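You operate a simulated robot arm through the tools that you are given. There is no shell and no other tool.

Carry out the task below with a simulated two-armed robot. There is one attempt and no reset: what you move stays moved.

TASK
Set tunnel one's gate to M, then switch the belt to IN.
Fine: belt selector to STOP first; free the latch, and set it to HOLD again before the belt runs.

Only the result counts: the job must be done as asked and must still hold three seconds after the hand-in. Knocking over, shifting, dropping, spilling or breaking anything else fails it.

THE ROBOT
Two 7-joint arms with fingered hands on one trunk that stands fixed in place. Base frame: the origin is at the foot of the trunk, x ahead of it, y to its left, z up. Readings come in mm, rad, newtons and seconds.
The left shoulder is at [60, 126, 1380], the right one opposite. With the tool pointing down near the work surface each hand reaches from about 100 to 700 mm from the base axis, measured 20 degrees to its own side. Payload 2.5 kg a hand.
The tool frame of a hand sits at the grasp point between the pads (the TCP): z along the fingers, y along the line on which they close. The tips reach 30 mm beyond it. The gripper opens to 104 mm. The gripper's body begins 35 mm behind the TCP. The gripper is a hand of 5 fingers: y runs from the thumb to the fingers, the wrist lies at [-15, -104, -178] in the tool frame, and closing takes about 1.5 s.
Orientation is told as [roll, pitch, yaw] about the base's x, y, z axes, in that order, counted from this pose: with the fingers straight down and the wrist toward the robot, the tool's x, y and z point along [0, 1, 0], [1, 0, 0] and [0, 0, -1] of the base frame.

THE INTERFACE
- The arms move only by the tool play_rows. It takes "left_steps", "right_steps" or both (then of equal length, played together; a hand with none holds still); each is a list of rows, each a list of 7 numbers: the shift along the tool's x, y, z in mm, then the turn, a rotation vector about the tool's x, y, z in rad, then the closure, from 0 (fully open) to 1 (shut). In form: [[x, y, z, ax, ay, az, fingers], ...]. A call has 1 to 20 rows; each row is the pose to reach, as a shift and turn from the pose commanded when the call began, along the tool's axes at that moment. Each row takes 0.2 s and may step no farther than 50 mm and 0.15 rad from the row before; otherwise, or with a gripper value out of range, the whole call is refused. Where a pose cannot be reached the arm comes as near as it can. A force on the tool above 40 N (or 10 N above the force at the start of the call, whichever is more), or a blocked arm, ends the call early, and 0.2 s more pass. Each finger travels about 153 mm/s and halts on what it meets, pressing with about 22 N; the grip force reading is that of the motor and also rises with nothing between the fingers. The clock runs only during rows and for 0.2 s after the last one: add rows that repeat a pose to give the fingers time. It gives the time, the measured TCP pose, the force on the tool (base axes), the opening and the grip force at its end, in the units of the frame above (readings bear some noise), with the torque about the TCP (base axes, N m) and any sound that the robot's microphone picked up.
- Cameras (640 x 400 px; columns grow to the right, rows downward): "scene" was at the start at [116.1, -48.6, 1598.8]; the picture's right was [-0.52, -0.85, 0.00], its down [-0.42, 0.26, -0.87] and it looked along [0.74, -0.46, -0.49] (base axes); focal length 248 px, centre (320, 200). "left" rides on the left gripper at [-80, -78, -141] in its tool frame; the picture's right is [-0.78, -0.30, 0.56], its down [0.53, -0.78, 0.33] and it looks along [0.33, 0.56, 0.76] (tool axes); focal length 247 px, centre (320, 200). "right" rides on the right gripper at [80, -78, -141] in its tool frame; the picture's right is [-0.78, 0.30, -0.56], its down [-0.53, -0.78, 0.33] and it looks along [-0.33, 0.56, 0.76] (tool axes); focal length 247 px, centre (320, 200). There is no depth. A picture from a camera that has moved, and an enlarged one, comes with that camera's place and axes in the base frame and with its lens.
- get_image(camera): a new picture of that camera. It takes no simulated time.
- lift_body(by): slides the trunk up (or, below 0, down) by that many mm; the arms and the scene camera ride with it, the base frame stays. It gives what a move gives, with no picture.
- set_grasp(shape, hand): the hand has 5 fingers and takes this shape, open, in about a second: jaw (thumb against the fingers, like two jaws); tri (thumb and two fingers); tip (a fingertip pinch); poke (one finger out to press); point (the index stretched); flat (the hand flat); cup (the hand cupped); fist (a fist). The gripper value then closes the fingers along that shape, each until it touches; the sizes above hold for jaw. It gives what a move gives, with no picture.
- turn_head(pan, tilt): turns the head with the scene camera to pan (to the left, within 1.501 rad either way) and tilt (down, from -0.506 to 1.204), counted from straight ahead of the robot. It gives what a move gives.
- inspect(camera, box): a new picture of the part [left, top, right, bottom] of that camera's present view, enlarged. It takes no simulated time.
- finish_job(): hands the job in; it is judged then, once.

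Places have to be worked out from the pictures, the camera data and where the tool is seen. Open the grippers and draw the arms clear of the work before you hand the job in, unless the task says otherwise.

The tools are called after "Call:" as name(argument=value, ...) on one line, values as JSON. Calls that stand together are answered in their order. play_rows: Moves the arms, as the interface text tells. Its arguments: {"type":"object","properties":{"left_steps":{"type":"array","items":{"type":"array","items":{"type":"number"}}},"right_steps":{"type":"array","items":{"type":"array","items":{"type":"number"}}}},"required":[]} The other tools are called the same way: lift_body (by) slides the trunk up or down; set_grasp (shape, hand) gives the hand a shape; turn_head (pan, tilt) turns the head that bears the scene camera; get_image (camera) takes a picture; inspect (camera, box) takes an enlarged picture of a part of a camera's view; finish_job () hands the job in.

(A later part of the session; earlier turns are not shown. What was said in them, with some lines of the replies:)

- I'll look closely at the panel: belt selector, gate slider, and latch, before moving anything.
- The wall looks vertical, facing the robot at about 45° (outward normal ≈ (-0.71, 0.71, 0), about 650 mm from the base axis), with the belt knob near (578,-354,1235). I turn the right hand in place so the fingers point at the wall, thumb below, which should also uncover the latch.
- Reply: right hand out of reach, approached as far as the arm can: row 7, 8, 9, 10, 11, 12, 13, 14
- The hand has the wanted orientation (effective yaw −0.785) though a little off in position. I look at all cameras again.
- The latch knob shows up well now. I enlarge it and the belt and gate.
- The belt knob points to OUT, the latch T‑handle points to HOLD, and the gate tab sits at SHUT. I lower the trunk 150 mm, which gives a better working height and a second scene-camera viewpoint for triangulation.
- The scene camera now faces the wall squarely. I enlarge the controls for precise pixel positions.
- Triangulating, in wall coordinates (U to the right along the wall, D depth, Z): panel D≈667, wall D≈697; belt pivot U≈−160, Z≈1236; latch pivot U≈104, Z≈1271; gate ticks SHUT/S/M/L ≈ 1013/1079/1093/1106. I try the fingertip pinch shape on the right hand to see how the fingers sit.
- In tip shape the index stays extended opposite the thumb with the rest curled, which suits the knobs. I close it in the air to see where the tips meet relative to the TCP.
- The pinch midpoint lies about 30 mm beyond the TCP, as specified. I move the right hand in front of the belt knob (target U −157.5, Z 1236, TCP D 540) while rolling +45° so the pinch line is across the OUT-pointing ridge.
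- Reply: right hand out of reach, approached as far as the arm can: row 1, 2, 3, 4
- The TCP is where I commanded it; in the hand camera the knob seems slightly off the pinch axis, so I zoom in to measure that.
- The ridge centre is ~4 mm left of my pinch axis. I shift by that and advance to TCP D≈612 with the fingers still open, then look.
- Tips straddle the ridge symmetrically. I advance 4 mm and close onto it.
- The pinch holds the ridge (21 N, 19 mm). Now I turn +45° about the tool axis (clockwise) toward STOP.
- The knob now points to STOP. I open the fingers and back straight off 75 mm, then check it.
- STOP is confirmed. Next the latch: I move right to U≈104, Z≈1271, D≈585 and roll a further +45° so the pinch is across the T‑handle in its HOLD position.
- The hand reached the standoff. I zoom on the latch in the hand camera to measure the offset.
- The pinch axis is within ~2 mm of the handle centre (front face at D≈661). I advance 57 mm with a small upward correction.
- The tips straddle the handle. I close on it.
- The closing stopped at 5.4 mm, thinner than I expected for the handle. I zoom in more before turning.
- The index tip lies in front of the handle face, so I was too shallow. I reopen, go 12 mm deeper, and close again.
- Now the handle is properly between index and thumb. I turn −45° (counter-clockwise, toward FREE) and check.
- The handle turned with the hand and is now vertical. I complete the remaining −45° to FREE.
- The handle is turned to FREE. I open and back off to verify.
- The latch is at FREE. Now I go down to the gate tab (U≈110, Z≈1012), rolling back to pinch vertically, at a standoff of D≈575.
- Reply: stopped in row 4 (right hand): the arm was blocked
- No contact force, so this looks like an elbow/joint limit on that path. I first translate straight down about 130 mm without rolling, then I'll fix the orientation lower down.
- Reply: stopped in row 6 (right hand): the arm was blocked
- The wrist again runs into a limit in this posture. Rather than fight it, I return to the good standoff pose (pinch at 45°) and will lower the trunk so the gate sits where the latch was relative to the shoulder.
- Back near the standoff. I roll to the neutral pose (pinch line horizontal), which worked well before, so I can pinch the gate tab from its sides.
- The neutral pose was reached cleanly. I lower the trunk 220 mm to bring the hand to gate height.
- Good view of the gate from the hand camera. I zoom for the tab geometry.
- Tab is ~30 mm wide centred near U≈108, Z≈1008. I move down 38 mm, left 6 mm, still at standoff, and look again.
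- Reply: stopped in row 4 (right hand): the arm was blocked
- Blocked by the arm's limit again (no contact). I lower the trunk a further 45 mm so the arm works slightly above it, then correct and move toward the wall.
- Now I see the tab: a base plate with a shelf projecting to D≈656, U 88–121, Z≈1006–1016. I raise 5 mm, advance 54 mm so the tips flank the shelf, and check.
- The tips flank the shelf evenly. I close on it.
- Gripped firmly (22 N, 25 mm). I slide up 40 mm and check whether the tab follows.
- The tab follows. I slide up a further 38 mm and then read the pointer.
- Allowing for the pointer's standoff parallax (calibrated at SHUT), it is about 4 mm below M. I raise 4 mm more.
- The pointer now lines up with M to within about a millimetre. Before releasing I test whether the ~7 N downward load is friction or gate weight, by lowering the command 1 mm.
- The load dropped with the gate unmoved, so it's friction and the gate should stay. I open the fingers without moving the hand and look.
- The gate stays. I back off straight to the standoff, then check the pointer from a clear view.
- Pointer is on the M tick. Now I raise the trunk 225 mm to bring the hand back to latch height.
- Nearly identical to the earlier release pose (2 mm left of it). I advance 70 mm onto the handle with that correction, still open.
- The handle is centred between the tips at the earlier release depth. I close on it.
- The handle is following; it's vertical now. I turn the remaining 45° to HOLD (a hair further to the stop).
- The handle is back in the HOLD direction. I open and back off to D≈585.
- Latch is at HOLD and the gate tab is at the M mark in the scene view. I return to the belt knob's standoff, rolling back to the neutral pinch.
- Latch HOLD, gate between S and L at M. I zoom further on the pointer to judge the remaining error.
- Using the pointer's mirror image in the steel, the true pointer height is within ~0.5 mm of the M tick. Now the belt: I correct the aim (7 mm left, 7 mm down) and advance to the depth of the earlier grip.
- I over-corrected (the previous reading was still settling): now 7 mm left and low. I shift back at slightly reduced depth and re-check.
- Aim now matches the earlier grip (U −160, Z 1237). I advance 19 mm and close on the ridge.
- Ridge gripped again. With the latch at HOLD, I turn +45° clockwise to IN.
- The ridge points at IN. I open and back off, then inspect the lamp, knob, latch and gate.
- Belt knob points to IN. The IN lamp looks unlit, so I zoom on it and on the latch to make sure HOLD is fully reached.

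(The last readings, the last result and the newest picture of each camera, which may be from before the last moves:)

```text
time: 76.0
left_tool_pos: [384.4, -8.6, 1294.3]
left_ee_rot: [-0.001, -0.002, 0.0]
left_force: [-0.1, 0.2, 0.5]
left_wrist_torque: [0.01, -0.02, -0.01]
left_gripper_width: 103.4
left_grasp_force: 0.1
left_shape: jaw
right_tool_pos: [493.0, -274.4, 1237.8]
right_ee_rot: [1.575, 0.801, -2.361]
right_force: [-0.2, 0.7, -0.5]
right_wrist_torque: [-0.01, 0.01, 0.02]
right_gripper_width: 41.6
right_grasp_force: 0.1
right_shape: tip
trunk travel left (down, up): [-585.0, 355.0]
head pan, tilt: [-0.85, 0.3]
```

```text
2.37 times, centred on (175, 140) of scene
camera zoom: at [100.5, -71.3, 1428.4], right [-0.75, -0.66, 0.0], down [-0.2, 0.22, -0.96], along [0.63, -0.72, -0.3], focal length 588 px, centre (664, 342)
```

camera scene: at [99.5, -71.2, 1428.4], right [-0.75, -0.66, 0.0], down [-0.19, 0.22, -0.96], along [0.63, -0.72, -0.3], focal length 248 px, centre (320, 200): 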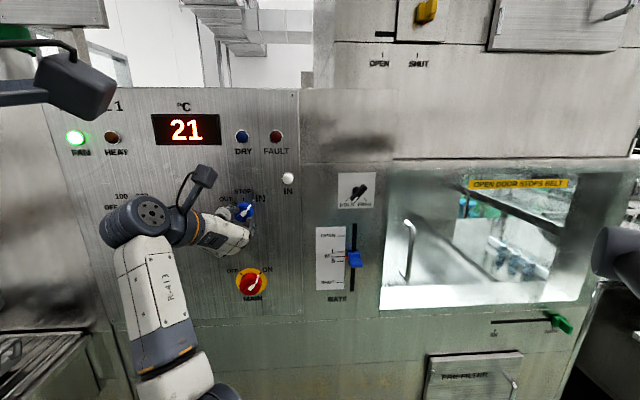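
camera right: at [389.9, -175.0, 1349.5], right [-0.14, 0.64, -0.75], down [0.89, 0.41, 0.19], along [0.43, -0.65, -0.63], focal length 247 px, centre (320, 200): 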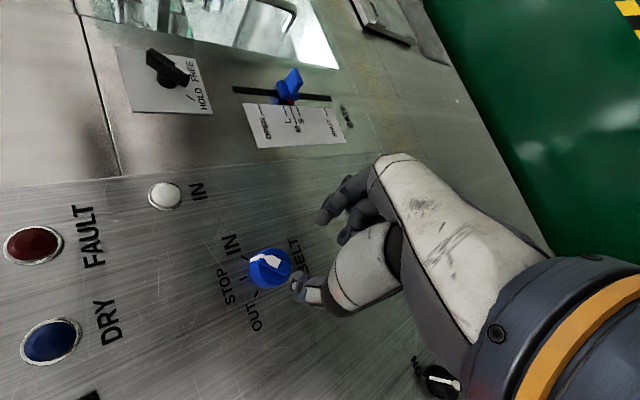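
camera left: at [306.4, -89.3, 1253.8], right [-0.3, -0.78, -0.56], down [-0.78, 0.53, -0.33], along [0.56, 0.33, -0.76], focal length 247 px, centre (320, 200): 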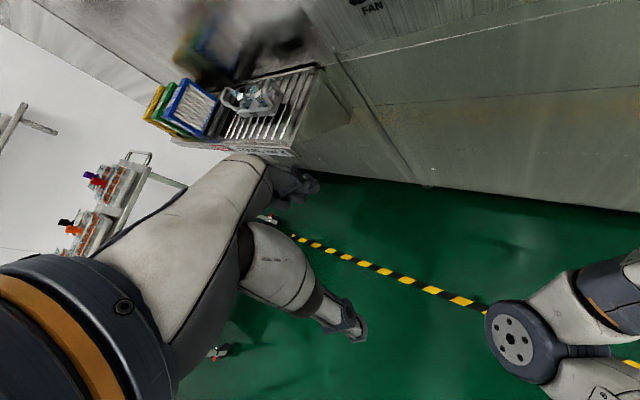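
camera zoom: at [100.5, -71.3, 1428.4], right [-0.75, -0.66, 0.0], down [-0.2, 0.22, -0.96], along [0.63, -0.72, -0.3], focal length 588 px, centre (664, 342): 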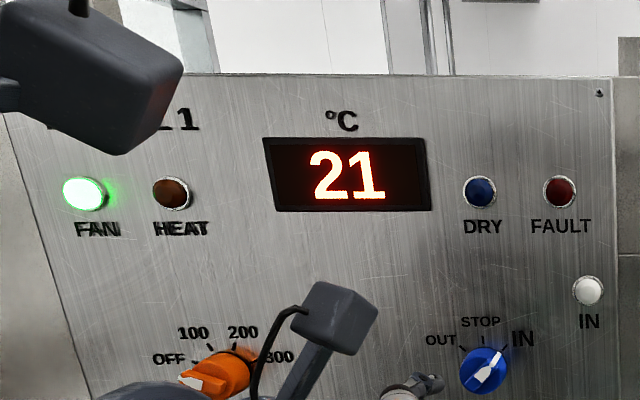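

Latch handle is parallel to the HOLD tick, gate at M, knob at IN. I now draw the arm clear with the hand fully open, and let time pass to recheck the panel.

Call:
play_rows(right_steps=[[0, 0, -10, 0, 0, -0.08, 0.5], [0, 0, -20, 0, 0, -0.16, 0.4], [0, 0, -30, 0, 0, -0.24, 0.3], [0, 0, -40, 0, 0, -0.32, 0.2], [0, 0, -50, 0, 0, -0.4, 0.1], [0, 0, -58, 0, 0, -0.48, 0], [0, 0, -66, 0, 0, -0.56, 0], [0, 0, -74, 0, 0, -0.64, 0], [0, 0, -82, 0, 0, -0.72, 0], [0, 0, -90, 0, 0, -0.8, 0], [0, 0, -90, 0, 0, -0.8, 0]])

Call:
get_image(camera="scene")

Call:
inspect(camera="scene", box=[200, 100, 420, 310])

Call:
inspect(camera="scene", box=[380, 150, 640, 320])

```text
time: 78.4
left_tool_pos: [383.9, -9.1, 1294.5]
left_ee_rot: [0.0, 0.0, 0.001]
left_force: [0.0, 0.1, 0.1]
left_wrist_torque: [-0.01, 0.04, -0.01]
left_gripper_width: 103.5
left_grasp_force: 0.0
left_shape: jaw
right_tool_pos: [429.2, -219.9, 1246.4]
right_ee_rot: [1.609, -0.003, -2.401]
right_force: [-0.7, -1.2, 0.7]
right_wrist_torque: [0.0, 0.01, 0.02]
right_gripper_width: 103.8
right_grasp_force: 0.0
right_shape: tip
trunk travel left (down, up): [-585.0, 355.0]
head pan, tilt: [-0.85, 0.3]
```

```text
taken
camera scene: at [100.6, -71.1, 1428.4], right [-0.75, -0.66, 0.0], down [-0.2, 0.22, -0.96], along [0.63, -0.72, -0.3], focal length 248 px, centre (320, 200)
```

scene: 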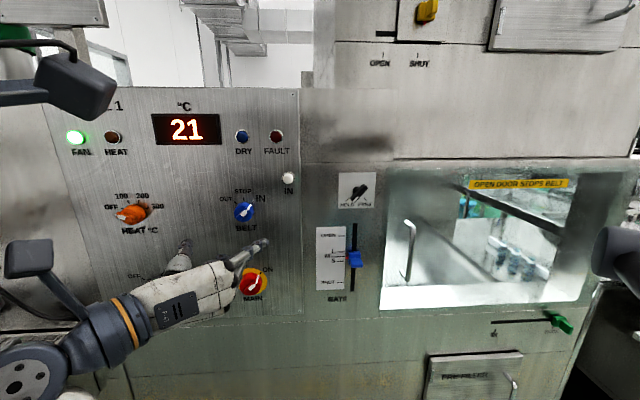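

```text
1.90 times, centred on (310, 205) of scene
camera zoom: at [100.6, -71.1, 1428.4], right [-0.75, -0.66, 0.0], down [-0.2, 0.22, -0.96], along [0.63, -0.72, -0.3], focal length 472 px, centre (339, 190)
```

zoom: 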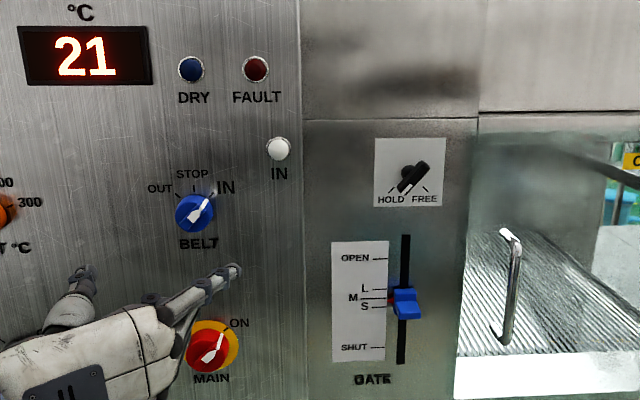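

```text
2.35 times, centred on (510, 235) of scene
camera zoom: at [100.6, -71.1, 1428.4], right [-0.75, -0.66, 0.0], down [-0.2, 0.22, -0.96], along [0.63, -0.72, -0.3], focal length 583 px, centre (-127, 118)
```

zoom: 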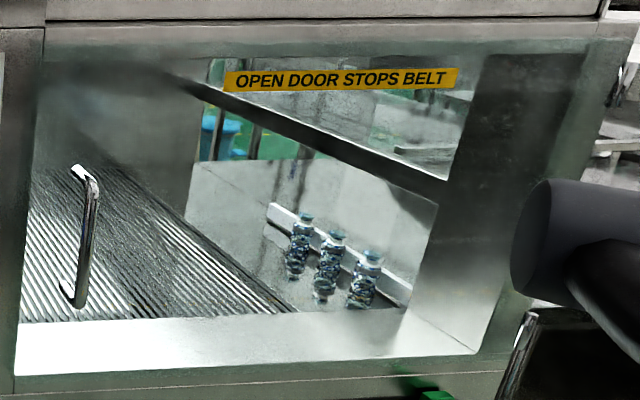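

Everything reads as asked: belt selector at IN, latch at HOLD, gate pointer on M. Nothing else has moved, and the open right hand is about 160 mm or more clear of the panel, so I hand in.

Call:
finish_job()

```text
The job is handed in.
```

I set tunnel one's gate to M and switched the belt selector to IN, in the order you asked, then handed the job in.

- **Belt stopped first:** I turned the selector from OUT to STOP before touching anything else.
- **Latch:** I turned it to FREE, moved the gate, then set it back to HOLD before the selector left STOP. In the last pictures its handle is parallel to the HOLD tick.
- **Gate:** I slid it up from SHUT, and the pointer is within about 1 mm of the M tick. It stayed there after I let go and after I turned the belt to IN.
- **Belt:** The selector points at the IN tick. The white IN lamp on the panel still looks unlit. The FAULT lamp is off, and I don't know what the IN lamp indicates, so I can't confirm from the pictures that the belt is moving.

I saw nothing else knocked or shifted. The right hand is open and drawn back from the panel; the left arm never moved except with the trunk.
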